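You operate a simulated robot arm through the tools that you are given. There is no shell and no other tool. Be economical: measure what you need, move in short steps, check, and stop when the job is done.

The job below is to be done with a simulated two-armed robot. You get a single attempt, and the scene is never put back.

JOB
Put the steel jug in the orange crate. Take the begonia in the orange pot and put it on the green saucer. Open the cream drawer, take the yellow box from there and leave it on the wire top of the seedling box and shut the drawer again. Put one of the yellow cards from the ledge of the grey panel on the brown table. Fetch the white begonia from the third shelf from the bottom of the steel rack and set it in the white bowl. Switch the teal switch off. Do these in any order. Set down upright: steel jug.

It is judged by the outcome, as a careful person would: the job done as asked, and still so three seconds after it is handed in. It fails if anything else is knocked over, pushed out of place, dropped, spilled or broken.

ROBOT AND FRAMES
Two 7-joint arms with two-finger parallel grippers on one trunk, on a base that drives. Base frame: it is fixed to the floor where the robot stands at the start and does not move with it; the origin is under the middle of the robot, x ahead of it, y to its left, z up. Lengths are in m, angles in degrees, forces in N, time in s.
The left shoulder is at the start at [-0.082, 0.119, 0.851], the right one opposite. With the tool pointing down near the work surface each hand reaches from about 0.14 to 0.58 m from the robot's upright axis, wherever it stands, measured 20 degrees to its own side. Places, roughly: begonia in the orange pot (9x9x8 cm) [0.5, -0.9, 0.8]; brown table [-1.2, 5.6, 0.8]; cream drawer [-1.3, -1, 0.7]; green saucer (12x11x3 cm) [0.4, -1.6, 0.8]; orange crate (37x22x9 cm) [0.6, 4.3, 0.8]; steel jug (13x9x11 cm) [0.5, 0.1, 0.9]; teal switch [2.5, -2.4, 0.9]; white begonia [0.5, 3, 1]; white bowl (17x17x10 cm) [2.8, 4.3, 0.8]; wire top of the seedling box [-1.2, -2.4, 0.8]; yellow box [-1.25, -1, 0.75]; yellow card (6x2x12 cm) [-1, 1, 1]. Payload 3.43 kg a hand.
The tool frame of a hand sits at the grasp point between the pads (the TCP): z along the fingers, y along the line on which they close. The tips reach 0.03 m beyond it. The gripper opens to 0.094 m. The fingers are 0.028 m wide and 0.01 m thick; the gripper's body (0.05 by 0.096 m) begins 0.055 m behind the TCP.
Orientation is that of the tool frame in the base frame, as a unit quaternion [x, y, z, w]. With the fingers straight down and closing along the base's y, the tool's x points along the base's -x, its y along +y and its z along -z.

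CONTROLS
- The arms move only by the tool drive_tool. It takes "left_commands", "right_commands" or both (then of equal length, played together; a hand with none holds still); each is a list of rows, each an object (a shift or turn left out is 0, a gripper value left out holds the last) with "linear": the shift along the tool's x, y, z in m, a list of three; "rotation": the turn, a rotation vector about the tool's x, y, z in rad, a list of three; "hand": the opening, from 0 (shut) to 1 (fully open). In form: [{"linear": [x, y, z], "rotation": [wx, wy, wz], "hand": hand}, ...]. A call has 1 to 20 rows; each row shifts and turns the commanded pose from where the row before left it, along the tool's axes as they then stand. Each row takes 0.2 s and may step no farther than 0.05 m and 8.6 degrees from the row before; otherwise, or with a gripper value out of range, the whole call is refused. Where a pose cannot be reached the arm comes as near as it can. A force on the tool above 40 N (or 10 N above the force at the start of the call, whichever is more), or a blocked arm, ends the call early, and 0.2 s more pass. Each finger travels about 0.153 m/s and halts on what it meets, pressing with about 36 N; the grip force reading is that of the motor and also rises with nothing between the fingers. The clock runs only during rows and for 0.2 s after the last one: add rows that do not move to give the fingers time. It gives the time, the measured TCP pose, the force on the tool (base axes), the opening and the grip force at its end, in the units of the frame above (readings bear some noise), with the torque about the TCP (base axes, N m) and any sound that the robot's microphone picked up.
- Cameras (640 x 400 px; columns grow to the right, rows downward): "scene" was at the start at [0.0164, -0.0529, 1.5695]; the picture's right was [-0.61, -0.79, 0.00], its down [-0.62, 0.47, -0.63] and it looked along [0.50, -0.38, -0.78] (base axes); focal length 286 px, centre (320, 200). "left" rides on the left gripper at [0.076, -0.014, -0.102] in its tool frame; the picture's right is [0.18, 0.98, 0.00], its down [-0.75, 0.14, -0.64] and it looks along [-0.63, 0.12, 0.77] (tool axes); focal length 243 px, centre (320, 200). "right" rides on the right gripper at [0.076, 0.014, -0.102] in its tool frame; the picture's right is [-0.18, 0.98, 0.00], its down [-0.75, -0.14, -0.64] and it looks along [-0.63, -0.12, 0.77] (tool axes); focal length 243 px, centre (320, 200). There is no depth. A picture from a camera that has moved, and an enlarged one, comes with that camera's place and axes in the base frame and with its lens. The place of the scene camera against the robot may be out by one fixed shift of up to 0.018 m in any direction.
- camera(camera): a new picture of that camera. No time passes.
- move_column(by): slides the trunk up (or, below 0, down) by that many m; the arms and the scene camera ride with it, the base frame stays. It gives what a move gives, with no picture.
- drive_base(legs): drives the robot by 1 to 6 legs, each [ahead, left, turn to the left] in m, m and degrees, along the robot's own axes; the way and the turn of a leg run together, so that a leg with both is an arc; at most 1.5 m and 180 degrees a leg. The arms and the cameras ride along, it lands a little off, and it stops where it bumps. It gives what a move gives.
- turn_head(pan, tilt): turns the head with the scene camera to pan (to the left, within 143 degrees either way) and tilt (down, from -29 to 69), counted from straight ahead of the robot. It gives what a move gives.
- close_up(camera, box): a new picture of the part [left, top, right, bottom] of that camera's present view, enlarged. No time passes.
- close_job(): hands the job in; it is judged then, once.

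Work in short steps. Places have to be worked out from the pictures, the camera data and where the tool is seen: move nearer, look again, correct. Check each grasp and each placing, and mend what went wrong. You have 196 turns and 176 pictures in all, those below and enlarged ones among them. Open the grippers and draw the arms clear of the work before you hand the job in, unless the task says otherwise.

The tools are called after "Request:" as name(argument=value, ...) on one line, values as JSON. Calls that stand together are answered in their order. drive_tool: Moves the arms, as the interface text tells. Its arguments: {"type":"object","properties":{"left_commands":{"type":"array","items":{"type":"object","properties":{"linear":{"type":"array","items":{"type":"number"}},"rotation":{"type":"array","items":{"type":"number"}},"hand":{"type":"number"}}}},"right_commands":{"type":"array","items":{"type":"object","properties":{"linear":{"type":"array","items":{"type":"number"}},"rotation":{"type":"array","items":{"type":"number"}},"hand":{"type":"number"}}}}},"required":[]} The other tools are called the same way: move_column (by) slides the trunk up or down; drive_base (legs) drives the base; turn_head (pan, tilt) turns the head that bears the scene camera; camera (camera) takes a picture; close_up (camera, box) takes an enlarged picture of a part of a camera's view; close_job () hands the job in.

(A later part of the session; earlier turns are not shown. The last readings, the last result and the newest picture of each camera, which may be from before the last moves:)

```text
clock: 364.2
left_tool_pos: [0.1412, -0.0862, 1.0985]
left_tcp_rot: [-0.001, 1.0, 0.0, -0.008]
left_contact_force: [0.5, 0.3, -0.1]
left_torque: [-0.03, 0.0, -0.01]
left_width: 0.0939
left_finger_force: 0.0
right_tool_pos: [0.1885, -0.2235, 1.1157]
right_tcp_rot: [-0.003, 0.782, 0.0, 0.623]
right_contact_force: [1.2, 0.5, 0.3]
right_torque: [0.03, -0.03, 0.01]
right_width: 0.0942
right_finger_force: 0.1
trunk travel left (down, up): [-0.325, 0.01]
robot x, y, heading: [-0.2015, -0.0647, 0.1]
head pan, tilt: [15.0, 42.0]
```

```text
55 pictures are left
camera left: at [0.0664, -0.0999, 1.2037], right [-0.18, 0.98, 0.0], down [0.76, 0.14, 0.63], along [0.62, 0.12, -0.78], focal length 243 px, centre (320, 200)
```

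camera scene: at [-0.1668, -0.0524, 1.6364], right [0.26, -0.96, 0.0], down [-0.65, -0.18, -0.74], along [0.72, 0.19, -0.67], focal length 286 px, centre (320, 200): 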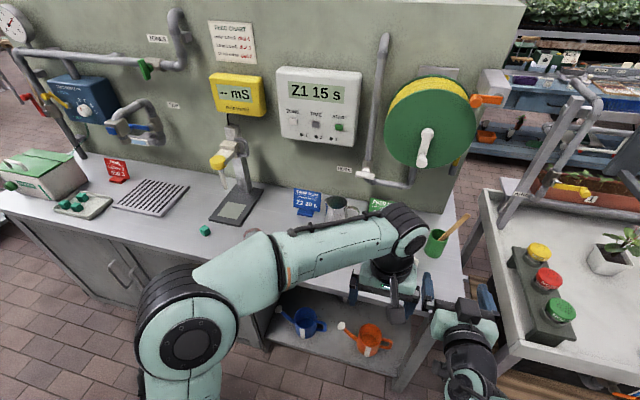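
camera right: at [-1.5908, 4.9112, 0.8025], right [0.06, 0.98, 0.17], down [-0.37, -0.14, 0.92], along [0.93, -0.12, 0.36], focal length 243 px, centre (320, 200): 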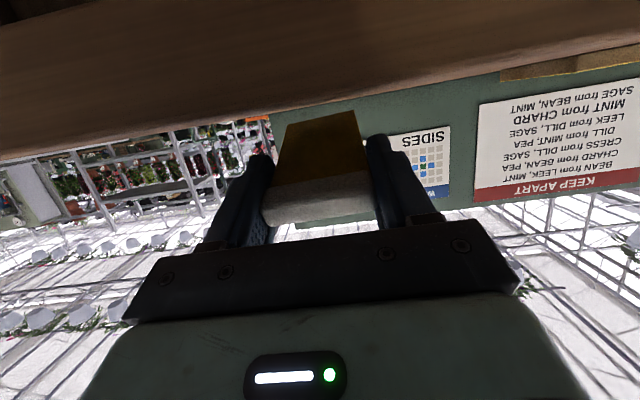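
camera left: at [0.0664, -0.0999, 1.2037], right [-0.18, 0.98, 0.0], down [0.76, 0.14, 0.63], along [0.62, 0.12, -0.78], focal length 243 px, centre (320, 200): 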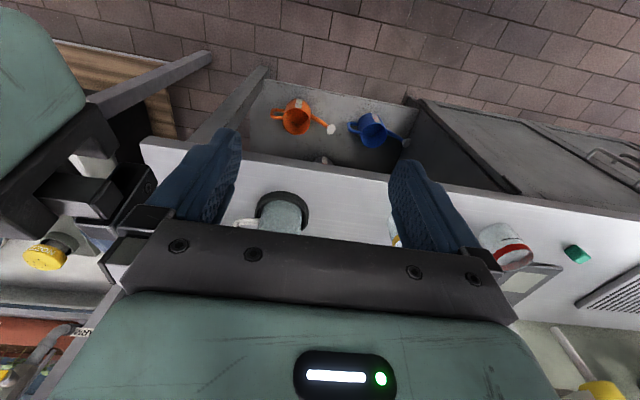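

Drive forward 0.17 and place the left hand before the jug to measure it.

Request:
drive_base(legs=[[0.17, 0, 0]])

Request:
drive_tool(left_commands=[{"linear": [-0.02, 0.04, -0.01]}, {"linear": [-0.02, 0.04, -0.01]}, {"linear": [-0.02, 0.04, -0.01]}, {"linear": [-0.02, 0.04, -0.01]}, {"linear": [-0.02, 0, 0]}, {}])

Request:
camera(camera="left")

```text
clock: 365.6
left_tool_pos: [0.3082, -0.0845, 1.0988]
left_tcp_rot: [-0.002, 1.0, 0.0, -0.007]
left_contact_force: [-0.1, -0.3, -0.1]
left_torque: [0.02, -0.01, 0.01]
left_width: 0.094
left_finger_force: 0.1
right_tool_pos: [0.3556, -0.2224, 1.1153]
right_tcp_rot: [-0.003, 0.782, 0.0, 0.624]
right_contact_force: [0.4, 0.7, -0.3]
right_torque: [-0.01, -0.02, 0.0]
right_width: 0.0941
right_finger_force: 0.0
trunk travel left (down, up): [-0.325, 0.01]
robot x, y, heading: [-0.0342, -0.0699, 0.4]
head pan, tilt: [15.0, 42.0]
```

```text
clock: 367.0
left_tool_pos: [0.4111, 0.0787, 1.1375]
left_tcp_rot: [0.0, 1.0, 0.0, -0.006]
left_contact_force: [-0.4, 0.2, -0.1]
left_torque: [0.01, 0.01, -0.01]
left_width: 0.094
left_finger_force: 0.1
right_tool_pos: [0.3566, -0.2196, 1.1162]
right_tcp_rot: [-0.004, 0.781, 0.0, 0.624]
right_contact_force: [-1.1, 0.6, -0.1]
right_torque: [0.02, 0.0, 0.01]
right_width: 0.094
right_finger_force: 0.0
trunk travel left (down, up): [-0.325, 0.01]
robot x, y, heading: [-0.0365, -0.0675, 0.2]
head pan, tilt: [15.0, 42.0]
```

```text
54 pictures are left
camera left: at [0.3367, 0.0644, 1.2428], right [-0.19, 0.98, 0.0], down [0.76, 0.14, 0.63], along [0.62, 0.12, -0.78], focal length 243 px, centre (320, 200)
```

left: 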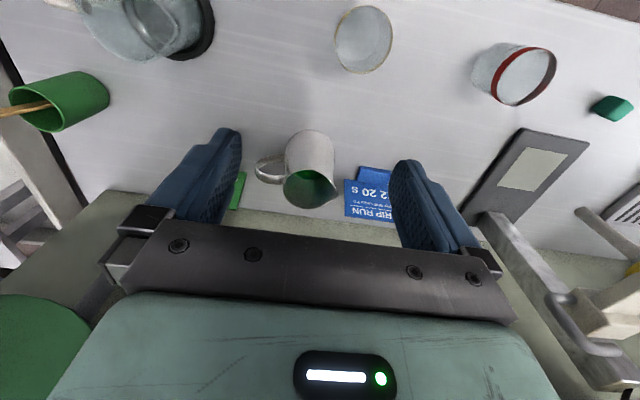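

Jug (with green liquid) axis ≈(0.551, 0.087), rim z≈0.949. Yaw the left hand 90° (camera to the left side) and edge the base 5 cm ahead.

Request:
drive_tool(left_commands=[{"rotation": [0, 0, 0.131]}, {"rotation": [0, 0, 0.131]}, {"rotation": [0, 0, 0.131]}, {"rotation": [0, 0, 0.131]}, {"rotation": [0, 0, 0.131]}, {"rotation": [0, 0, 0.131]}, {"rotation": [0, 0, 0.131]}, {"rotation": [0, 0, 0.131]}, {"rotation": [0, 0, 0.131]}, {"rotation": [0, 0, 0.131]}, {"rotation": [0, 0, 0.131]}, {"rotation": [0, 0, 0.131]}, {}])

Request:
drive_base(legs=[[0.05, 0.0, 0]])

Request:
camera(camera="left")

```text
clock: 369.8
left_tool_pos: [0.409, 0.0758, 1.1377]
left_tcp_rot: [0.707, 0.707, -0.005, -0.004]
left_contact_force: [0.1, -0.9, 0.1]
left_torque: [0.01, -0.01, 0.02]
left_width: 0.0941
left_finger_force: 0.0
right_tool_pos: [0.3564, -0.222, 1.1156]
right_tcp_rot: [-0.003, 0.782, 0.0, 0.623]
right_contact_force: [-0.2, -0.4, -0.7]
right_torque: [0.02, 0.01, 0.0]
right_width: 0.0941
right_finger_force: 0.1
trunk travel left (down, up): [-0.325, 0.01]
robot x, y, heading: [-0.0337, -0.0692, 0.5]
head pan, tilt: [15.0, 42.0]
```

```text
clock: 370.8
left_tool_pos: [0.4552, 0.077, 1.1366]
left_tcp_rot: [0.707, 0.708, -0.005, -0.006]
left_contact_force: [-0.4, -0.4, -0.3]
left_torque: [0.03, 0.03, -0.04]
left_width: 0.0942
left_finger_force: 0.1
right_tool_pos: [0.403, -0.221, 1.1162]
right_tcp_rot: [-0.004, 0.781, 0.001, 0.624]
right_contact_force: [-0.3, -0.3, 0.4]
right_torque: [0.0, 0.01, -0.02]
right_width: 0.0938
right_finger_force: 0.0
trunk travel left (down, up): [-0.325, 0.01]
robot x, y, heading: [0.0113, -0.0664, 0.8]
head pan, tilt: [15.0, 42.0]
```

```text
53 pictures are left
camera left: at [0.443, 0.1536, 1.2413], right [0.98, 0.19, -0.01], down [0.15, -0.75, 0.64], along [0.11, -0.63, -0.77], focal length 243 px, centre (320, 200)
```

left: 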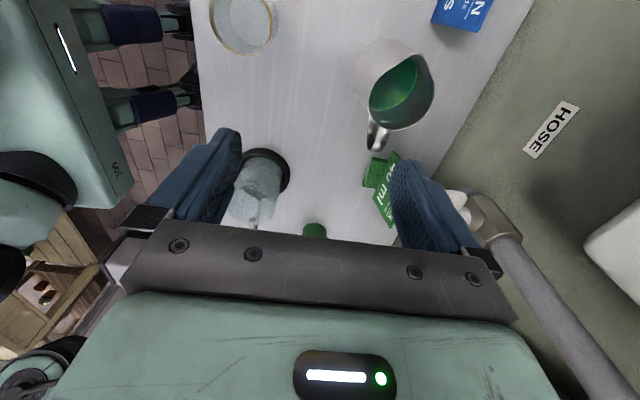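

Jug rim centre refined (0.547, 0.089). Move over it and descend to just above, then verify.

Request:
drive_tool(left_commands=[{"linear": [0.004, 0.031, 0]}, {"linear": [0.004, 0.031, 0]}, {"linear": [0.004, 0.031, 0]}, {"linear": [0, 0, 0.04]}, {"linear": [0, 0, 0.04]}, {"linear": [0, 0, 0.04]}, {}])

Request:
camera(camera="left")

Request:
camera(camera="scene")

```text
clock: 372.4
left_tool_pos: [0.5349, 0.0892, 1.008]
left_tcp_rot: [0.707, 0.707, -0.005, -0.005]
left_contact_force: [0.2, 0.6, 0.3]
left_torque: [0.02, 0.0, 0.0]
left_width: 0.094
left_finger_force: 0.0
left hand out of reach, approached as far as the arm can: row 3
right_tool_pos: [0.4043, -0.2229, 1.1155]
right_tcp_rot: [-0.003, 0.782, -0.001, 0.624]
right_contact_force: [-0.2, 0.3, -0.4]
right_torque: [-0.04, -0.01, -0.01]
right_width: 0.094
right_finger_force: 0.1
trunk travel left (down, up): [-0.325, 0.01]
robot x, y, heading: [0.0133, -0.0654, 0.3]
head pan, tilt: [15.0, 42.0]
```

```text
52 pictures are left
camera left: at [0.5209, 0.1661, 1.1126], right [0.98, 0.19, -0.01], down [0.15, -0.75, 0.64], along [0.11, -0.63, -0.77], focal length 243 px, centre (320, 200)
```

left: 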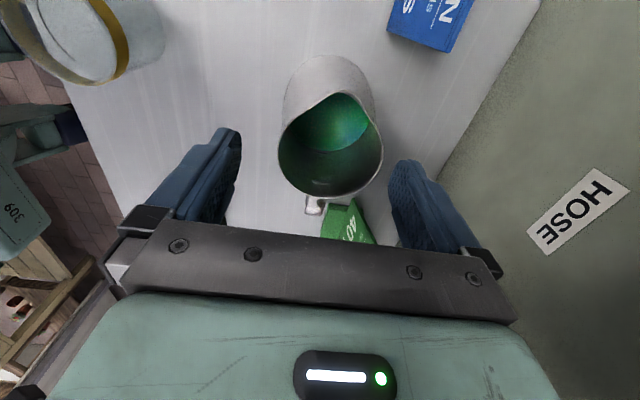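

```text
51 pictures are left
camera scene: at [0.0485, -0.0516, 1.6363], right [0.27, -0.96, 0.0], down [-0.65, -0.18, -0.74], along [0.72, 0.2, -0.67], focal length 286 px, centre (320, 200)
```

scene: 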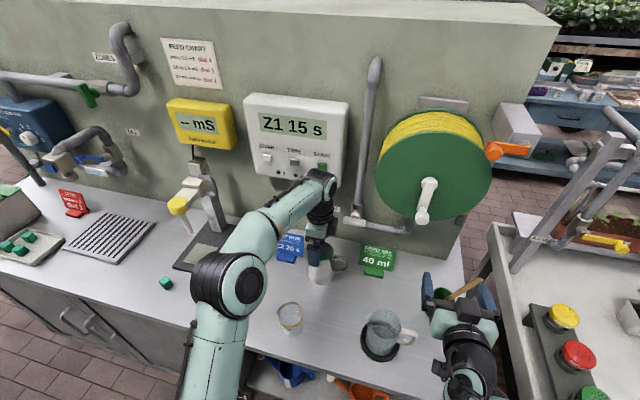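

Jug axis ≈(0.5435, 0.082): shift +9 mm x, −7 mm y, and descend 3 cm to re-check.

Request:
drive_tool(left_commands=[{"linear": [-0.007, 0.0085, 0]}, {"linear": [0, 0, 0.015]}, {"linear": [0, 0, 0.015]}, {}])

Request:
camera(camera="left")

```text
clock: 373.4
left_tool_pos: [0.5434, 0.0827, 0.9791]
left_tcp_rot: [0.706, 0.708, -0.005, -0.005]
left_contact_force: [-1.1, -0.3, -0.5]
left_torque: [0.05, 0.0, -0.03]
left_width: 0.0942
left_finger_force: 0.1
right_tool_pos: [0.4062, -0.2213, 1.1156]
right_tcp_rot: [-0.004, 0.781, 0.001, 0.624]
right_contact_force: [-0.6, -0.2, 0.1]
right_torque: [0.02, 0.03, -0.03]
right_width: 0.0937
right_finger_force: 0.1
trunk travel left (down, up): [-0.325, 0.01]
robot x, y, heading: [0.0121, -0.0685, 0.3]
head pan, tilt: [15.0, 42.0]
```

```text
50 pictures are left
camera left: at [0.5305, 0.1591, 1.0828], right [0.98, 0.19, -0.01], down [0.15, -0.75, 0.64], along [0.11, -0.63, -0.77], focal length 243 px, centre (320, 200)
```

left: 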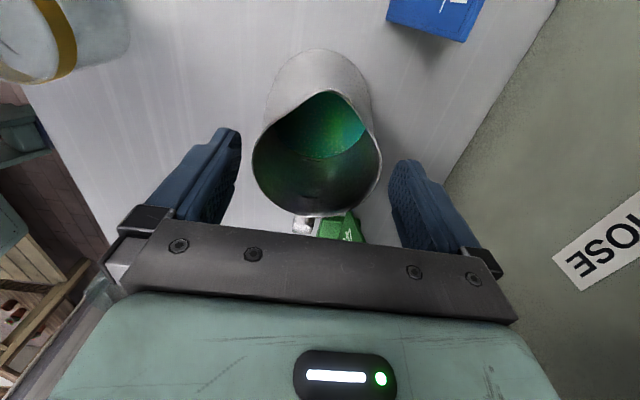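

Aligned within ~2 mm. Descend to z≈0.913 around the body.

Request:
drive_tool(left_commands=[{"linear": [0.001, -0.0015, 0.02]}, {"linear": [0, 0, 0.02]}, {"linear": [0, 0, 0.015]}, {"linear": [0, 0, 0.011]}, {}])

Request:
camera(camera="left")

Request:
close_up(camera="scene", box=[240, 180, 420, 320])

```text
clock: 374.6
left_tool_pos: [0.5414, 0.0832, 0.9154]
left_tcp_rot: [0.707, 0.708, -0.004, -0.004]
left_contact_force: [0.2, -0.8, 6.8]
left_torque: [0.02, -0.17, 0.01]
left_width: 0.0941
left_finger_force: 0.1
right_tool_pos: [0.4061, -0.2208, 1.1161]
right_tcp_rot: [-0.003, 0.782, 0.0, 0.624]
right_contact_force: [0.1, -0.4, -0.9]
right_torque: [0.02, -0.02, 0.02]
right_width: 0.0938
right_finger_force: 0.0
trunk travel left (down, up): [-0.325, 0.01]
robot x, y, heading: [0.013, -0.0647, 0.3]
head pan, tilt: [15.0, 42.0]
```

```text
49 pictures are left
camera left: at [0.5283, 0.1588, 1.0191], right [0.98, 0.19, -0.01], down [0.15, -0.75, 0.64], along [0.11, -0.63, -0.77], focal length 243 px, centre (320, 200)
```

left: 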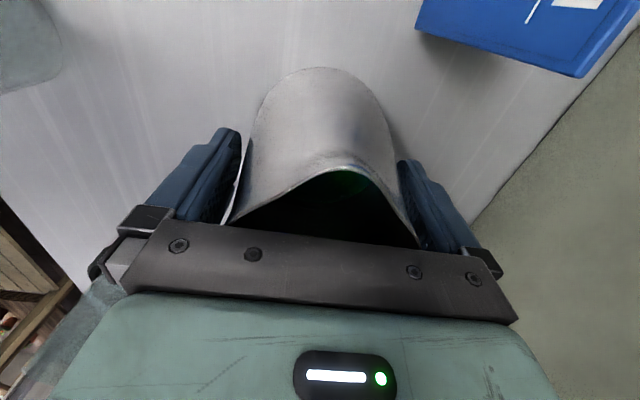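

```text
2.86 times, centred on (330, 250) of scene
camera zoom: at [0.0482, -0.0516, 1.6364], right [0.27, -0.96, 0.0], down [-0.64, -0.18, -0.74], along [0.72, 0.2, -0.67], focal length 816 px, centre (291, 57)
```

zoom: 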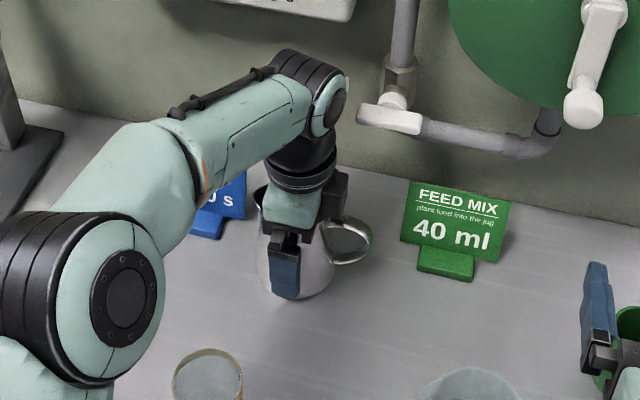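

Slight contact on top; raise 4 mm and close gently.

Request:
drive_tool(left_commands=[{"linear": [0, 0, -0.004]}, {"hand": 0.88}, {"hand": 0.8}, {"hand": 0.6}, {"hand": 0.5}, {"hand": 0.5}, {}])

Request:
camera(camera="left")

```text
clock: 376.2
left_tool_pos: [0.5423, 0.0818, 0.9167]
left_tcp_rot: [0.706, 0.708, -0.005, -0.005]
left_contact_force: [-0.7, -0.5, 0.2]
left_torque: [0.01, -0.02, -0.02]
left_width: 0.0819
left_finger_force: 36.9
right_tool_pos: [0.4048, -0.2221, 1.116]
right_tcp_rot: [-0.003, 0.781, 0.0, 0.624]
right_contact_force: [-0.3, -0.4, 0.4]
right_torque: [0.02, -0.01, 0.0]
right_width: 0.0941
right_finger_force: 0.0
trunk travel left (down, up): [-0.325, 0.01]
robot x, y, heading: [0.0131, -0.0679, 0.4]
head pan, tilt: [15.0, 42.0]
```

```text
47 pictures are left
camera left: at [0.5285, 0.1584, 1.0213], right [0.98, 0.19, -0.01], down [0.15, -0.75, 0.64], along [0.11, -0.63, -0.77], focal length 243 px, centre (320, 200)
```

left: 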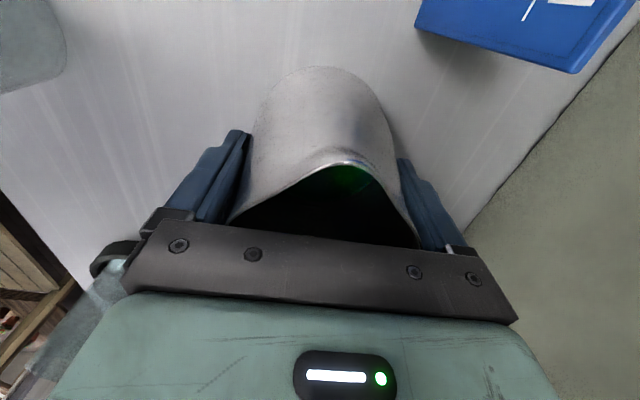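

Gripped at 8.2 cm. Lift slowly.

Request:
drive_tool(left_commands=[{"linear": [0, 0, -0.005]}, {"linear": [0, 0, -0.01]}, {"linear": [0, 0, -0.015]}, {"linear": [0, 0, -0.015]}, {"linear": [0, 0, -0.015]}, {"linear": [0, 0, -0.015]}, {"linear": [0, 0, -0.015]}, {"linear": [0, 0, -0.01]}, {"linear": [0, 0, -0.005]}, {}])

Request:
camera(camera="scene")

```text
clock: 378.4
left_tool_pos: [0.5431, 0.0826, 1.0227]
left_tcp_rot: [0.706, 0.708, -0.005, -0.005]
left_contact_force: [0.7, -0.1, -2.7]
left_torque: [0.0, -0.01, -0.01]
left_width: 0.082
left_finger_force: 35.3
right_tool_pos: [0.4049, -0.2209, 1.1158]
right_tcp_rot: [-0.004, 0.782, 0.0, 0.623]
right_contact_force: [0.4, 0.2, 0.0]
right_torque: [0.0, -0.04, 0.03]
right_width: 0.0941
right_finger_force: 0.0
trunk travel left (down, up): [-0.325, 0.01]
robot x, y, heading: [0.0155, -0.0663, 0.6]
head pan, tilt: [15.0, 42.0]
```

```text
46 pictures are left
camera scene: at [0.0491, -0.0513, 1.6363], right [0.27, -0.96, 0.0], down [-0.65, -0.18, -0.74], along [0.72, 0.2, -0.67], focal length 286 px, centre (320, 200)
```

scene: 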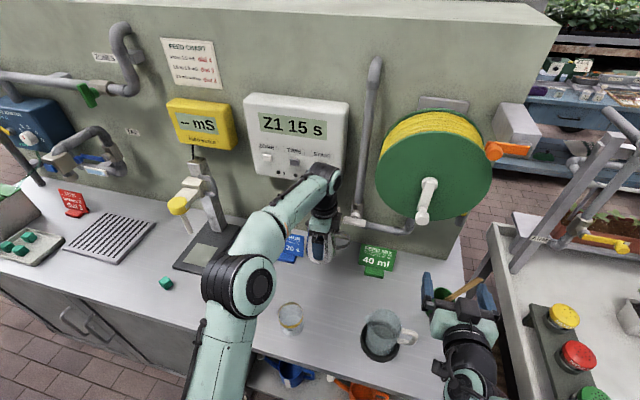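

Held level. Raise another 6 cm, then back the base away and go north to the crate on the trolley.

Request:
drive_tool(left_commands=[{"linear": [0, 0, -0.015]}, {"linear": [0, 0, -0.02]}, {"linear": [0, 0, -0.02]}, {"linear": [0, 0, -0.01]}, {}])

Request:
drive_base(legs=[[-0.4, 0, 0], [0, 1.4, 0], [0, 1.4, 0], [0, 1.1, 0]])

Request:
turn_head(pan=20, tilt=35)

Request:
camera(camera="scene")

```text
clock: 379.6
left_tool_pos: [0.5427, 0.0816, 1.0881]
left_tcp_rot: [0.707, 0.708, -0.006, -0.004]
left_contact_force: [0.3, 0.3, -4.2]
left_torque: [-0.01, -0.01, -0.04]
left_width: 0.0818
left_finger_force: 35.9
right_tool_pos: [0.405, -0.2219, 1.1165]
right_tcp_rot: [-0.003, 0.782, -0.001, 0.624]
right_contact_force: [-0.1, -0.5, 0.7]
right_torque: [-0.02, -0.01, 0.03]
right_width: 0.094
right_finger_force: 0.1
trunk travel left (down, up): [-0.325, 0.01]
robot x, y, heading: [0.0131, -0.0703, 0.4]
head pan, tilt: [15.0, 42.0]
```

```text
clock: 414.9
left_tool_pos: [0.1328, 3.8905, 1.0876]
left_tcp_rot: [0.704, 0.71, -0.004, -0.005]
left_contact_force: [0.3, -0.2, -2.7]
left_torque: [-0.02, -0.01, 0.01]
left_width: 0.0816
left_finger_force: 36.3
right_tool_pos: [-0.003, 3.5858, 1.1149]
right_tcp_rot: [-0.006, 0.782, 0.002, 0.623]
right_contact_force: [0.5, 0.9, -0.3]
right_torque: [-0.03, -0.02, 0.04]
right_width: 0.0941
right_finger_force: 0.1
trunk travel left (down, up): [-0.325, 0.01]
robot x, y, heading: [-0.3991, 3.7398, 0.6]
head pan, tilt: [15.0, 42.0]
```

```text
clock: 415.6
left_tool_pos: [0.1318, 3.8907, 1.0877]
left_tcp_rot: [0.704, 0.71, -0.005, -0.005]
left_contact_force: [0.1, 0.5, -3.2]
left_torque: [-0.04, -0.01, 0.01]
left_width: 0.0817
left_finger_force: 36.4
right_tool_pos: [-0.0034, 3.5863, 1.1154]
right_tcp_rot: [-0.005, 0.781, 0.001, 0.624]
right_contact_force: [0.3, -0.2, -0.4]
right_torque: [-0.01, -0.02, 0.02]
right_width: 0.094
right_finger_force: 0.0
trunk travel left (down, up): [-0.325, 0.01]
robot x, y, heading: [-0.3984, 3.7392, 0.7]
head pan, tilt: [20.0, 35.0]
```

```text
45 pictures are left
camera scene: at [-0.3594, 3.7627, 1.6468], right [0.35, -0.94, 0.0], down [-0.54, -0.2, -0.82], along [0.77, 0.29, -0.57], focal length 286 px, centre (320, 200)
```

scene: 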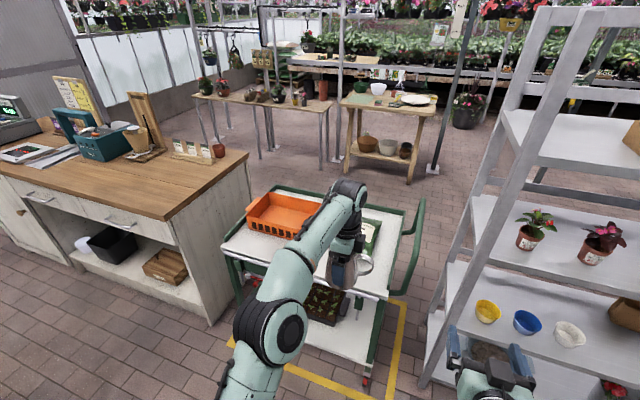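

Crate at ≈(0.58, 4.29), long side along y, on the trolley. Drive left 0.40 and look down over it before going in.

Request:
drive_base(legs=[[0, 0.38, -0.7], [0.38, 0, 0]])

Request:
turn_head(pan=15, tilt=48)

Request:
camera(camera="scene")

Request:
camera(camera="left")

```text
clock: 421.4
left_tool_pos: [0.5017, 4.2605, 1.0873]
left_tcp_rot: [0.709, 0.705, -0.005, -0.004]
left_contact_force: [0.3, 0.1, -3.8]
left_torque: [-0.01, -0.02, -0.01]
left_width: 0.0815
left_finger_force: 36.1
right_tool_pos: [0.3612, 3.9573, 1.1156]
right_tcp_rot: [-0.001, 0.782, -0.001, 0.623]
right_contact_force: [0.6, 0.5, -0.5]
right_torque: [0.0, 0.0, 0.01]
right_width: 0.094
right_finger_force: 0.0
trunk travel left (down, up): [-0.325, 0.01]
robot x, y, heading: [-0.0299, 4.1157, 0.1]
head pan, tilt: [20.0, 35.0]
```

```text
clock: 422.2
left_tool_pos: [0.5014, 4.2606, 1.0879]
left_tcp_rot: [0.709, 0.705, -0.005, -0.005]
left_contact_force: [-0.4, 0.9, -3.4]
left_torque: [-0.01, -0.02, -0.03]
left_width: 0.0814
left_finger_force: 36.4
right_tool_pos: [0.3604, 3.9564, 1.1163]
right_tcp_rot: [0.0, 0.782, -0.002, 0.624]
right_contact_force: [0.5, 0.1, 0.7]
right_torque: [0.01, -0.01, -0.04]
right_width: 0.094
right_finger_force: 0.1
trunk travel left (down, up): [-0.325, 0.01]
robot x, y, heading: [-0.0291, 4.1139, -0.1]
head pan, tilt: [15.0, 48.0]
```

```text
44 pictures are left
camera scene: at [0.0017, 4.1287, 1.6279], right [0.26, -0.97, 0.0], down [-0.72, -0.19, -0.67], along [0.65, 0.17, -0.74], focal length 286 px, centre (320, 200)
```

scene: 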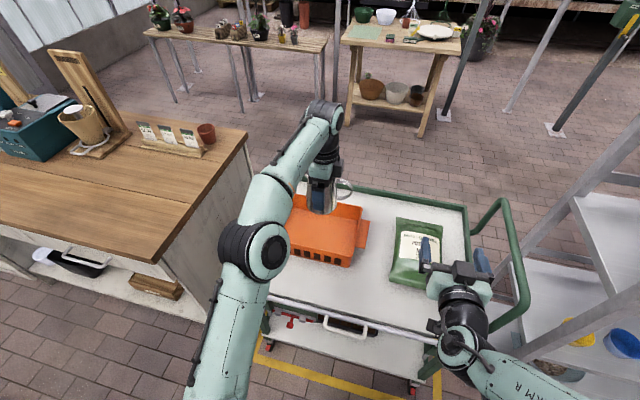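

```text
43 pictures are left
camera left: at [0.4895, 4.3366, 1.1913], right [0.98, 0.18, -0.01], down [0.15, -0.75, 0.64], along [0.1, -0.63, -0.77], focal length 243 px, centre (320, 200)
```

left: 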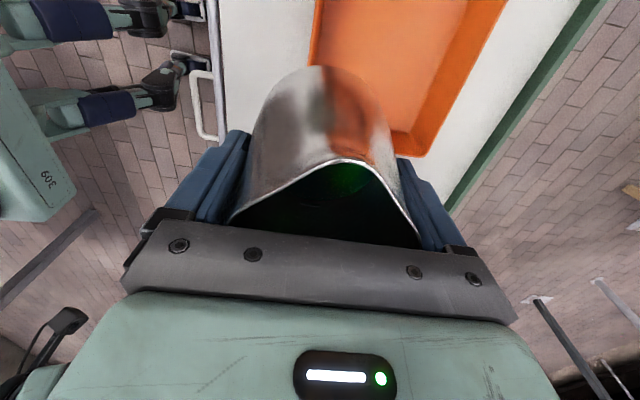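

Crate spans x 0.485–0.69, y from 4.165 northward. Nudge the base (+6 cm, +7 cm left) so the jug hangs inside, then check.

Request:
drive_base(legs=[[0.065, 0.07, 0]])

Request:
camera(camera="left")

Request:
close_up(camera="scene", box=[230, 140, 430, 300])

```text
clock: 423.5
left_tool_pos: [0.5671, 4.3284, 1.0876]
left_tcp_rot: [0.709, 0.705, -0.006, -0.005]
left_contact_force: [0.5, 0.2, -4.4]
left_torque: [-0.02, 0.03, 0.01]
left_width: 0.0817
left_finger_force: 36.4
right_tool_pos: [0.4267, 4.0265, 1.1152]
right_tcp_rot: [-0.001, 0.782, -0.001, 0.623]
right_contact_force: [0.0, -0.2, -0.8]
right_torque: [-0.01, 0.0, -0.01]
right_width: 0.0941
right_finger_force: 0.0
trunk travel left (down, up): [-0.325, 0.01]
robot x, y, heading: [0.0375, 4.1858, -0.2]
head pan, tilt: [15.0, 48.0]
```

```text
42 pictures are left
camera left: at [0.5551, 4.4051, 1.1913], right [0.98, 0.18, -0.01], down [0.15, -0.75, 0.64], along [0.1, -0.63, -0.77], focal length 243 px, centre (320, 200)
```

left: 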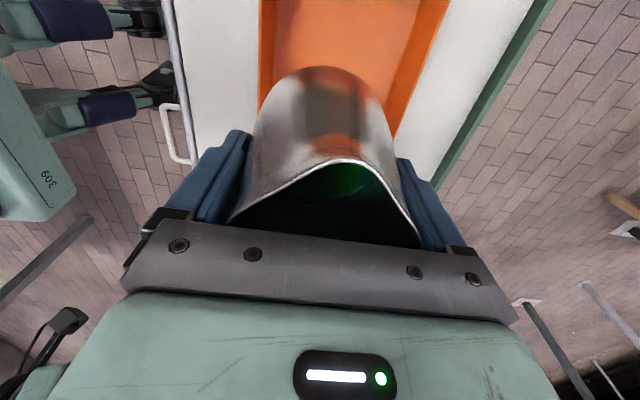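

```text
2.50 times, centred on (330, 220) of scene
camera zoom: at [0.067, 4.198, 1.6277], right [0.26, -0.97, 0.0], down [-0.72, -0.19, -0.67], along [0.65, 0.17, -0.74], focal length 714 px, centre (295, 150)
```

zoom: 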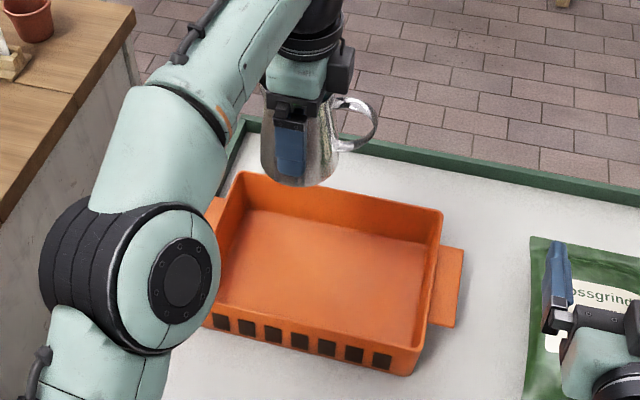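

Crate interior x≈0.48–0.69, y≈4.16–4.44; jug at (0.567, 4.328) is well inside. Lower steadily.

Request:
drive_tool(left_commands=[{"linear": [0, 0, 0.02]}, {"linear": [0, 0.002, 0.03]}, {"linear": [0, 0.002, 0.035]}, {"linear": [0, 0.002, 0.035]}, {"linear": [0, 0, 0.035]}, {"linear": [0, 0, 0.03]}, {"linear": [0, 0, 0.02]}, {}])

Request:
close_up(camera="scene", box=[230, 140, 430, 300])

```text
clock: 425.3
left_tool_pos: [0.571, 4.3294, 0.8831]
left_tcp_rot: [0.709, 0.705, -0.005, -0.004]
left_contact_force: [-0.1, 0.7, -4.0]
left_torque: [-0.03, 0.03, 0.01]
left_width: 0.0815
left_finger_force: 36.2
right_tool_pos: [0.4264, 4.0258, 1.1154]
right_tcp_rot: [-0.001, 0.782, -0.002, 0.623]
right_contact_force: [0.3, -0.5, 1.0]
right_torque: [0.01, 0.02, 0.01]
right_width: 0.094
right_finger_force: 0.0
trunk travel left (down, up): [-0.325, 0.01]
robot x, y, heading: [0.0346, 4.1856, -0.2]
head pan, tilt: [15.0, 48.0]
```

```text
2.50 times, centred on (330, 220) of scene
camera zoom: at [0.0673, 4.198, 1.6278], right [0.26, -0.97, 0.0], down [-0.72, -0.19, -0.67], along [0.65, 0.17, -0.74], focal length 714 px, centre (295, 150)
```

zoom: 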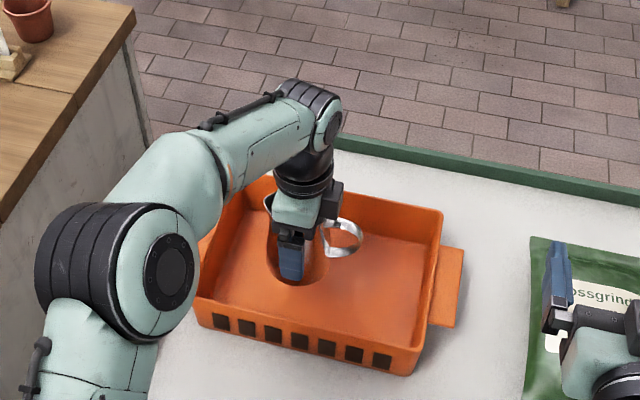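

Well inside the crate. Continue in small steps to contact.

Request:
drive_tool(left_commands=[{"linear": [0, 0, 0.012]}, {"linear": [0, 0, 0.012]}, {"linear": [0, 0, 0.008]}, {"linear": [0, 0, 0.005]}, {"linear": [0, 0, 0.004]}, {}])

```text
clock: 426.7
left_tool_pos: [0.5708, 4.3295, 0.8423]
left_tcp_rot: [0.709, 0.705, -0.004, -0.005]
left_contact_force: [1.4, 0.7, -3.2]
left_torque: [-0.01, 0.03, 0.0]
left_width: 0.0817
left_finger_force: 35.7
right_tool_pos: [0.4268, 4.0262, 1.1152]
right_tcp_rot: [0.0, 0.782, -0.003, 0.624]
right_contact_force: [0.4, 0.6, 0.1]
right_torque: [-0.03, 0.02, -0.01]
right_width: 0.094
right_finger_force: 0.1
trunk travel left (down, up): [-0.325, 0.01]
robot x, y, heading: [0.0355, 4.1851, -0.2]
head pan, tilt: [15.0, 48.0]
```

Request:
drive_tool(left_commands=[{"linear": [0, 0, 0.003]}, {"linear": [0, 0, 0.003]}, {"linear": [0, 0, 0.003]}, {}])

Request:
close_up(camera="scene", box=[230, 140, 430, 300])

```text
clock: 427.7
left_tool_pos: [0.5687, 4.3277, 0.8313]
left_tcp_rot: [0.709, 0.705, -0.005, -0.005]
left_contact_force: [0.0, 0.3, -2.7]
left_torque: [0.03, 0.0, 0.01]
left_width: 0.0816
left_finger_force: 36.1
right_tool_pos: [0.4274, 4.0263, 1.1151]
right_tcp_rot: [-0.001, 0.781, -0.002, 0.624]
right_contact_force: [0.1, 0.1, 0.3]
right_torque: [-0.03, 0.02, -0.02]
right_width: 0.0942
right_finger_force: 0.0
trunk travel left (down, up): [-0.325, 0.01]
robot x, y, heading: [0.0359, 4.1841, -0.1]
head pan, tilt: [15.0, 48.0]
```

```text
2.50 times, centred on (330, 220) of scene
camera zoom: at [0.0674, 4.198, 1.6278], right [0.26, -0.97, 0.0], down [-0.72, -0.19, -0.67], along [0.65, 0.17, -0.74], focal length 714 px, centre (295, 150)
```

zoom: 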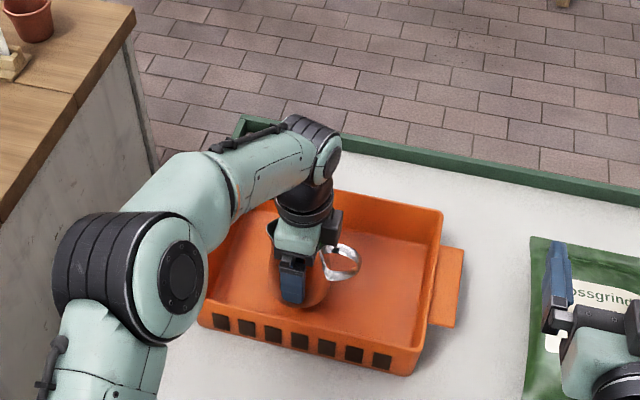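

Request:
drive_tool(left_commands=[{"linear": [0, 0, 0.003]}, {"linear": [0, 0, 0.003]}, {"linear": [0, 0, 0.003]}, {"linear": [0, 0, 0.003]}, {}])

```text
clock: 428.9
left_tool_pos: [0.5702, 4.3283, 0.82]
left_tcp_rot: [0.71, 0.704, -0.004, -0.005]
left_contact_force: [-0.3, 0.1, -2.7]
left_torque: [-0.03, 0.01, -0.01]
left_width: 0.0817
left_finger_force: 35.7
right_tool_pos: [0.4263, 4.0262, 1.116]
right_tcp_rot: [0.0, 0.781, -0.002, 0.624]
right_contact_force: [0.1, -0.1, 0.2]
right_torque: [0.0, 0.04, 0.01]
right_width: 0.0942
right_finger_force: 0.0
trunk travel left (down, up): [-0.325, 0.01]
robot x, y, heading: [0.0346, 4.1826, -0.3]
head pan, tilt: [15.0, 48.0]
```

Request:
drive_tool(left_commands=[{"linear": [0, 0, 0.003]}, {"linear": [0, 0, 0.003]}, {"linear": [0, 0, 0.003]}, {"linear": [0, 0, 0.002]}, {}])

Request:
camera(camera="left")

```text
clock: 430.1
left_tool_pos: [0.5685, 4.3286, 0.8107]
left_tcp_rot: [0.71, 0.705, -0.005, -0.004]
left_contact_force: [1.7, 1.0, -3.1]
left_torque: [-0.02, 0.01, 0.05]
left_width: 0.0815
left_finger_force: 35.5
right_tool_pos: [0.4269, 4.0265, 1.1151]
right_tcp_rot: [-0.001, 0.781, -0.002, 0.624]
right_contact_force: [0.2, -0.3, 0.0]
right_torque: [0.02, 0.02, -0.02]
right_width: 0.094
right_finger_force: 0.1
trunk travel left (down, up): [-0.325, 0.01]
robot x, y, heading: [0.0336, 4.1846, 0.0]
head pan, tilt: [15.0, 48.0]
```

```text
38 pictures are left
camera left: at [0.5566, 4.4051, 0.9135], right [0.98, 0.18, -0.01], down [0.15, -0.75, 0.64], along [0.1, -0.63, -0.77], focal length 243 px, centre (320, 200)
```

left: 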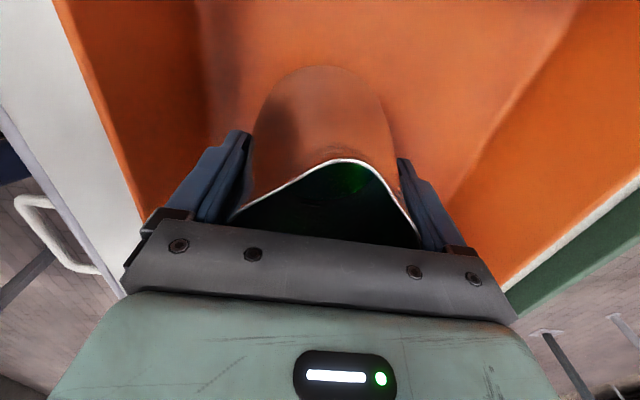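

Request:
drive_tool(left_commands=[{"linear": [0, 0, 0.003]}, {"linear": [0, 0, 0.003]}, {"linear": [0, 0, 0.003]}, {"linear": [0, 0, 0.003]}, {}])

```text
clock: 431.3
left_tool_pos: [0.5702, 4.3284, 0.8018]
left_tcp_rot: [0.71, 0.704, -0.003, -0.001]
left_contact_force: [-5.5, 2.2, 31.7]
left_torque: [0.19, 0.2, 0.01]
left_width: 0.0817
left_finger_force: 35.9
right_tool_pos: [0.4243, 4.0249, 1.1174]
right_tcp_rot: [-0.001, 0.78, -0.001, 0.625]
right_contact_force: [-0.6, 0.1, 0.7]
right_torque: [0.0, 0.03, -0.03]
right_width: 0.0939
right_finger_force: 0.1
trunk travel left (down, up): [-0.325, 0.01]
robot x, y, heading: [0.036, 4.1859, -0.3]
head pan, tilt: [15.0, 48.0]
```

Contact (32 N). Ease up 2 mm, open, and rise vertically.

Request:
drive_tool(left_commands=[{"linear": [0, 0, -0.0025]}, {"hand": 0.95}, {"hand": 1.0}, {}, {"linear": [0, 0, -0.015]}, {"linear": [0, 0, -0.03]}, {"linear": [0, 0, -0.04]}, {"linear": [0, 0, -0.045]}, {"linear": [0, 0, -0.045]}, {"linear": [0, 0, -0.045]}, {"linear": [0, 0, -0.045]}])

Request:
camera(camera="scene")

```text
clock: 433.7
left_tool_pos: [0.569, 4.3309, 1.0661]
left_tcp_rot: [0.71, 0.704, -0.006, -0.006]
left_contact_force: [0.2, -0.5, -1.3]
left_torque: [0.0, 0.0, -0.01]
left_width: 0.0938
left_finger_force: 0.1
right_tool_pos: [0.4266, 4.0263, 1.1154]
right_tcp_rot: [0.0, 0.782, -0.003, 0.623]
right_contact_force: [0.6, 0.3, 0.3]
right_torque: [-0.06, 0.0, -0.02]
right_width: 0.0942
right_finger_force: 0.1
trunk travel left (down, up): [-0.325, 0.01]
robot x, y, heading: [0.0371, 4.1877, -0.2]
head pan, tilt: [15.0, 48.0]
```

```text
37 pictures are left
camera scene: at [0.0672, 4.1976, 1.6278], right [0.26, -0.97, 0.0], down [-0.72, -0.19, -0.67], along [0.65, 0.17, -0.74], focal length 286 px, centre (320, 200)
```

scene: 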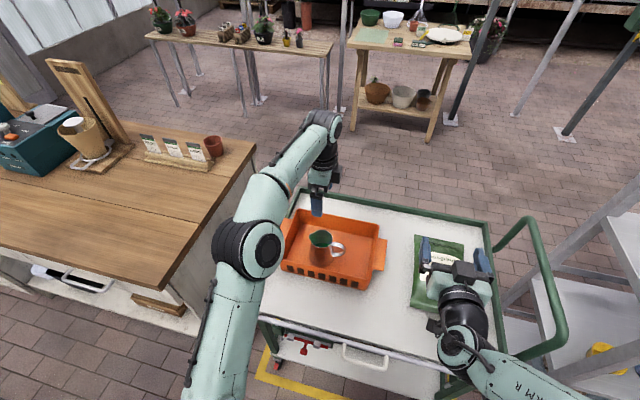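

Jug stands upright in the crate. Next the white begonia: retract the left hand, back off, drive to the rack, and set the right hand to 55° pitch.

Request:
drive_base(legs=[[-0.35, 0, 0.2], [0, -0.94, 0]])

Request:
drive_tool(left_commands=[{"linear": [0, -0.045, 0]}, {"linear": [0, -0.045, 0]}, {"linear": [0, -0.045, 0]}, {"linear": [0, -0.045, 0]}, {"linear": [0, -0.045, 0]}, {"linear": [0, -0.045, 0]}, {}], right_commands=[{"rotation": [0, 0.122, 0]}, {"rotation": [0, 0.122, 0]}, {"rotation": [0, 0.122, 0]}, {"rotation": [0, 0.122, 0]}, {"rotation": [0, 0.122, 0]}, {"rotation": [0, 0.122, 0]}, {}])

Request:
turn_head(pan=-10, tilt=28)

Request:
camera(camera="scene")

Request:
camera(camera="right")

```text
clock: 444.2
left_tool_pos: [0.2306, 3.3798, 1.0641]
left_tcp_rot: [0.708, 0.706, -0.005, -0.005]
left_contact_force: [1.2, 0.9, -0.3]
left_torque: [-0.01, 0.0, 0.01]
left_width: 0.0939
left_finger_force: 0.1
right_tool_pos: [0.0887, 3.0763, 1.1156]
right_tcp_rot: [-0.002, 0.781, -0.001, 0.624]
right_contact_force: [-1.1, -0.1, -0.5]
right_torque: [0.0, 0.0, -0.06]
right_width: 0.094
right_finger_force: 0.0
trunk travel left (down, up): [-0.325, 0.01]
robot x, y, heading: [-0.3027, 3.2304, -0.1]
head pan, tilt: [15.0, 48.0]
```

```text
clock: 445.8
left_tool_pos: [-0.0409, 3.3803, 1.0678]
left_tcp_rot: [0.709, 0.705, -0.005, -0.004]
left_contact_force: [0.8, 0.0, 0.6]
left_torque: [0.0, 0.03, 0.0]
left_width: 0.0941
left_finger_force: 0.0
right_tool_pos: [0.0896, 3.0753, 1.1148]
right_tcp_rot: [-0.002, 0.953, 0.0, 0.303]
right_contact_force: [-0.5, 0.2, 0.2]
right_torque: [-0.05, -0.01, 0.01]
right_width: 0.0941
right_finger_force: 0.0
trunk travel left (down, up): [-0.325, 0.01]
robot x, y, heading: [-0.3047, 3.2293, 0.3]
head pan, tilt: [15.0, 48.0]
```

```text
clock: 446.7
left_tool_pos: [-0.0411, 3.3801, 1.069]
left_tcp_rot: [0.708, 0.706, -0.004, -0.005]
left_contact_force: [-0.7, -0.1, -0.4]
left_torque: [-0.02, -0.02, 0.02]
left_width: 0.094
left_finger_force: 0.0
right_tool_pos: [0.0893, 3.0758, 1.1159]
right_tcp_rot: [-0.003, 0.953, -0.002, 0.304]
right_contact_force: [0.5, 0.0, 0.7]
right_torque: [-0.01, -0.01, 0.02]
right_width: 0.0939
right_finger_force: 0.0
trunk travel left (down, up): [-0.325, 0.01]
robot x, y, heading: [-0.3032, 3.2364, -0.2]
head pan, tilt: [-10.0, 28.0]
```

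```text
36 pictures are left
camera scene: at [-0.2574, 3.2099, 1.6577], right [-0.17, -0.99, 0.0], down [-0.46, 0.08, -0.88], along [0.87, -0.15, -0.47], focal length 286 px, centre (320, 200)
```

scene: 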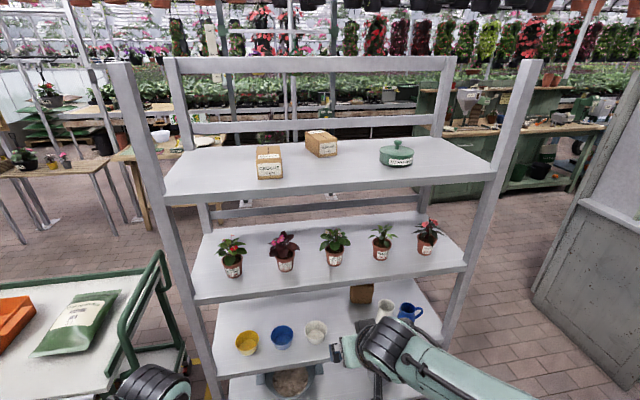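

```text
35 pictures are left
camera right: at [-0.032, 3.0901, 1.1557], right [0.15, 0.98, 0.1], down [0.24, -0.14, 0.96], along [0.96, -0.12, -0.26], focal length 243 px, centre (320, 200)
```

right: 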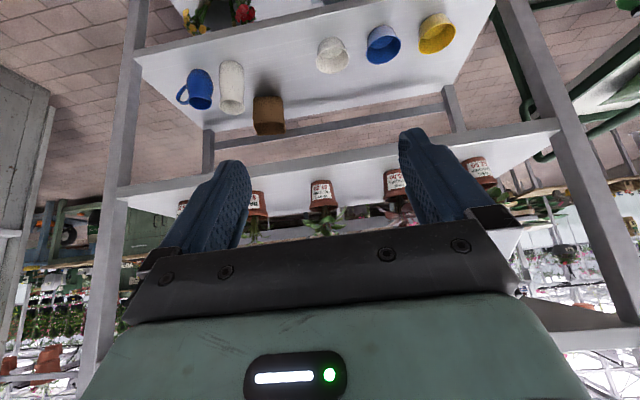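

White begonia is the middle pot, ≈(0.53, 3.03), shelf z≈0.965. Drive forward 0.3 / right 0.045 and measure closely.

Request:
drive_base(legs=[[0.3, -0.045, 0]])

Request:
camera(camera="right")

```text
clock: 448.8
left_tool_pos: [0.2658, 3.3359, 1.0682]
left_tcp_rot: [0.707, 0.707, -0.005, -0.005]
left_contact_force: [0.0, -0.3, -1.0]
left_torque: [0.01, -0.01, -0.02]
left_width: 0.0941
left_finger_force: 0.1
right_tool_pos: [0.3972, 3.0319, 1.1159]
right_tcp_rot: [-0.003, 0.953, -0.002, 0.303]
right_contact_force: [0.1, 0.0, -0.4]
right_torque: [0.0, 0.02, 0.02]
right_width: 0.0938
right_finger_force: 0.1
trunk travel left (down, up): [-0.325, 0.01]
robot x, y, heading: [0.0029, 3.1874, 0.1]
head pan, tilt: [-10.0, 28.0]
```

```text
34 pictures are left
camera right: at [0.2762, 3.0462, 1.1555], right [0.14, 0.98, 0.1], down [0.25, -0.14, 0.96], along [0.96, -0.11, -0.26], focal length 243 px, centre (320, 200)
```

right: 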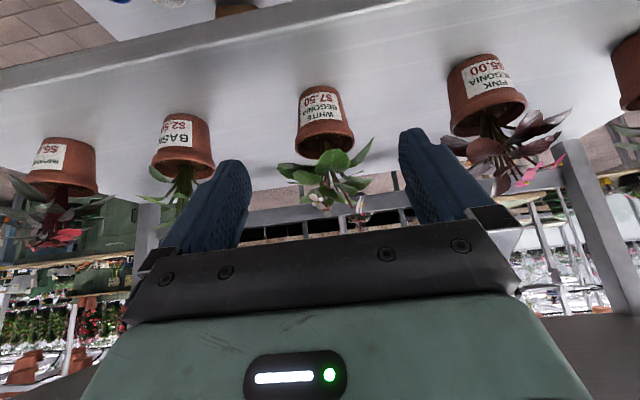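

Label confirmed. Pot is small: rim ≈6.8 cm, bottom front x≈0.50, centre ≈(0.524, 3.031), shelf 0.968. Steepen to 62° and move to the approach point.

Request:
drive_tool(right_commands=[{"rotation": [0, 0.122, 0]}, {"linear": [-0.0246, 0, 0.0133]}, {"linear": [-0.0246, 0, 0.0133]}, {"linear": [0, 0, 0.025]}, {"linear": [0, 0, 0.025]}, {}])

Request:
camera(camera="right")

```text
clock: 450.2
left_tool_pos: [0.2664, 3.3365, 1.0684]
left_tcp_rot: [0.708, 0.707, -0.005, -0.006]
left_contact_force: [0.4, -0.1, 0.1]
left_torque: [0.01, 0.0, 0.06]
left_width: 0.0937
left_finger_force: 0.0
right_tool_pos: [0.4776, 3.0325, 1.0733]
right_tcp_rot: [-0.003, 0.97, -0.002, 0.244]
right_contact_force: [-0.2, -0.5, 0.6]
right_torque: [0.01, -0.01, -0.02]
right_width: 0.0941
right_finger_force: 0.1
trunk travel left (down, up): [-0.325, 0.01]
robot x, y, heading: [0.0064, 3.1905, 0.4]
head pan, tilt: [-10.0, 28.0]
```

```text
33 pictures are left
camera right: at [0.3615, 3.047, 1.1282], right [0.16, 0.98, 0.08], down [0.36, -0.14, 0.92], along [0.92, -0.12, -0.38], focal length 243 px, centre (320, 200)
```

right: 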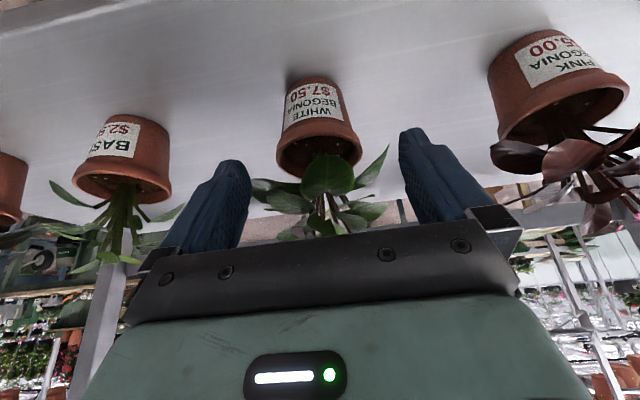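

Pot centre refined (0.525, 3.029), rim z≈1.02. Shift −3 mm in y and advance 7 cm along the fingers.

Request:
drive_tool(right_commands=[{"linear": [0, -0.0035, 0.02]}, {"linear": [0, 0, 0.02]}, {"linear": [0, 0, 0.018]}, {"linear": [0, 0, 0.012]}, {}])

Request:
camera(camera="right")

```text
clock: 451.4
left_tool_pos: [0.2659, 3.3363, 1.0687]
left_tcp_rot: [0.707, 0.708, -0.004, -0.005]
left_contact_force: [-0.7, 0.6, 0.2]
left_torque: [0.03, 0.02, 0.01]
left_width: 0.0938
left_finger_force: 0.1
right_tool_pos: [0.5099, 3.0298, 1.01]
right_tcp_rot: [-0.004, 0.97, -0.001, 0.244]
right_contact_force: [0.2, -0.3, 0.7]
right_torque: [0.0, -0.01, 0.0]
right_width: 0.0941
right_finger_force: 0.0
trunk travel left (down, up): [-0.325, 0.01]
robot x, y, heading: [0.0052, 3.1898, 0.5]
head pan, tilt: [-10.0, 28.0]
```

```text
32 pictures are left
camera right: at [0.3942, 3.0431, 1.0644], right [0.16, 0.98, 0.08], down [0.36, -0.14, 0.92], along [0.92, -0.11, -0.38], focal length 243 px, centre (320, 200)
```

right: 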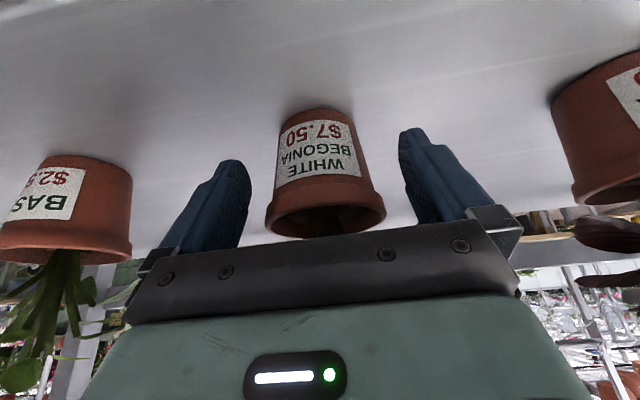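

Pot is centred between the fingers. Close and lift.

Request:
drive_tool(right_commands=[{"hand": 0.6}, {"hand": 0.4}, {"hand": 0.4}, {"hand": 0.4}, {"linear": [-0.0024, 0, -0.0044]}, {"linear": [-0.0071, 0, -0.0132]}, {"linear": [-0.0095, 0, -0.0176]}, {"linear": [-0.0095, 0, -0.0176]}, {}])

Request:
camera(camera="right")

```text
clock: 453.4
left_tool_pos: [0.2661, 3.3368, 1.0678]
left_tcp_rot: [0.707, 0.707, -0.005, -0.005]
left_contact_force: [-0.3, -0.8, 0.0]
left_torque: [0.02, 0.0, 0.01]
left_width: 0.0941
left_finger_force: 0.0
right_tool_pos: [0.511, 3.0309, 1.069]
right_tcp_rot: [-0.003, 0.97, 0.0, 0.245]
right_contact_force: [-0.2, 1.3, -1.2]
right_torque: [-0.02, -0.02, 0.01]
right_width: 0.0671
right_finger_force: 35.8
trunk travel left (down, up): [-0.325, 0.01]
robot x, y, heading: [0.0028, 3.1868, 0.2]
head pan, tilt: [-10.0, 28.0]
```

```text
31 pictures are left
camera right: at [0.3951, 3.0453, 1.1241], right [0.16, 0.98, 0.08], down [0.36, -0.14, 0.92], along [0.92, -0.11, -0.38], focal length 243 px, centre (320, 200)
```

right: 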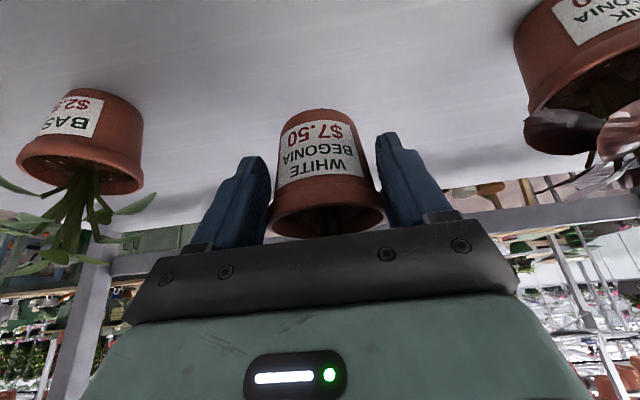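

White begonia lifted. Back out, go south to the gap between rack and feed bench (y≈2.13) and inspect it with the arms in view.

Request:
drive_base(legs=[[-0.45, 0, 0], [0, -1.06, 0]])

Request:
turn_head(pan=0, tilt=35)

Request:
camera(camera="scene")

```text
clock: 465.3
left_tool_pos: [-0.1753, 2.2824, 1.0681]
left_tcp_rot: [0.7, 0.715, -0.005, -0.004]
left_contact_force: [0.0, -0.2, 0.4]
left_torque: [0.0, 0.0, -0.01]
left_width: 0.0936
left_finger_force: 0.1
right_tool_pos: [0.0747, 1.9822, 1.0695]
right_tcp_rot: [-0.014, 0.97, 0.002, 0.244]
right_contact_force: [-0.4, -0.7, -2.4]
right_torque: [0.01, 0.02, -0.02]
right_width: 0.0666
right_finger_force: 36.0
trunk travel left (down, up): [-0.325, 0.01]
robot x, y, heading: [-0.4324, 2.1332, 1.6]
head pan, tilt: [-10.0, 28.0]
```

```text
clock: 466.0
left_tool_pos: [-0.1755, 2.2829, 1.0668]
left_tcp_rot: [0.7, 0.714, -0.005, -0.005]
left_contact_force: [-0.9, 0.6, -1.0]
left_torque: [0.0, -0.01, 0.01]
left_width: 0.094
left_finger_force: 0.1
right_tool_pos: [0.0739, 1.9828, 1.0684]
right_tcp_rot: [-0.014, 0.97, 0.002, 0.244]
right_contact_force: [-0.6, 0.5, -1.0]
right_torque: [0.02, 0.01, -0.01]
right_width: 0.0666
right_finger_force: 35.6
trunk travel left (down, up): [-0.325, 0.01]
robot x, y, heading: [-0.4313, 2.1324, 1.5]
head pan, tilt: [0.0, 35.0]
```

```text
30 pictures are left
camera scene: at [-0.3901, 2.1229, 1.6468], right [0.03, -1.0, 0.0], down [-0.57, -0.01, -0.82], along [0.82, 0.02, -0.57], focal length 286 px, centre (320, 200)
```

scene: 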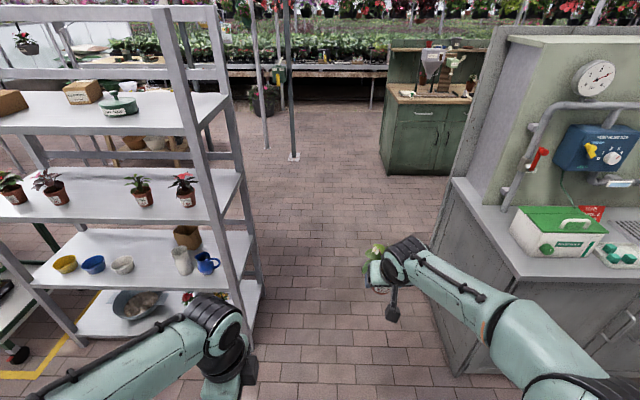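

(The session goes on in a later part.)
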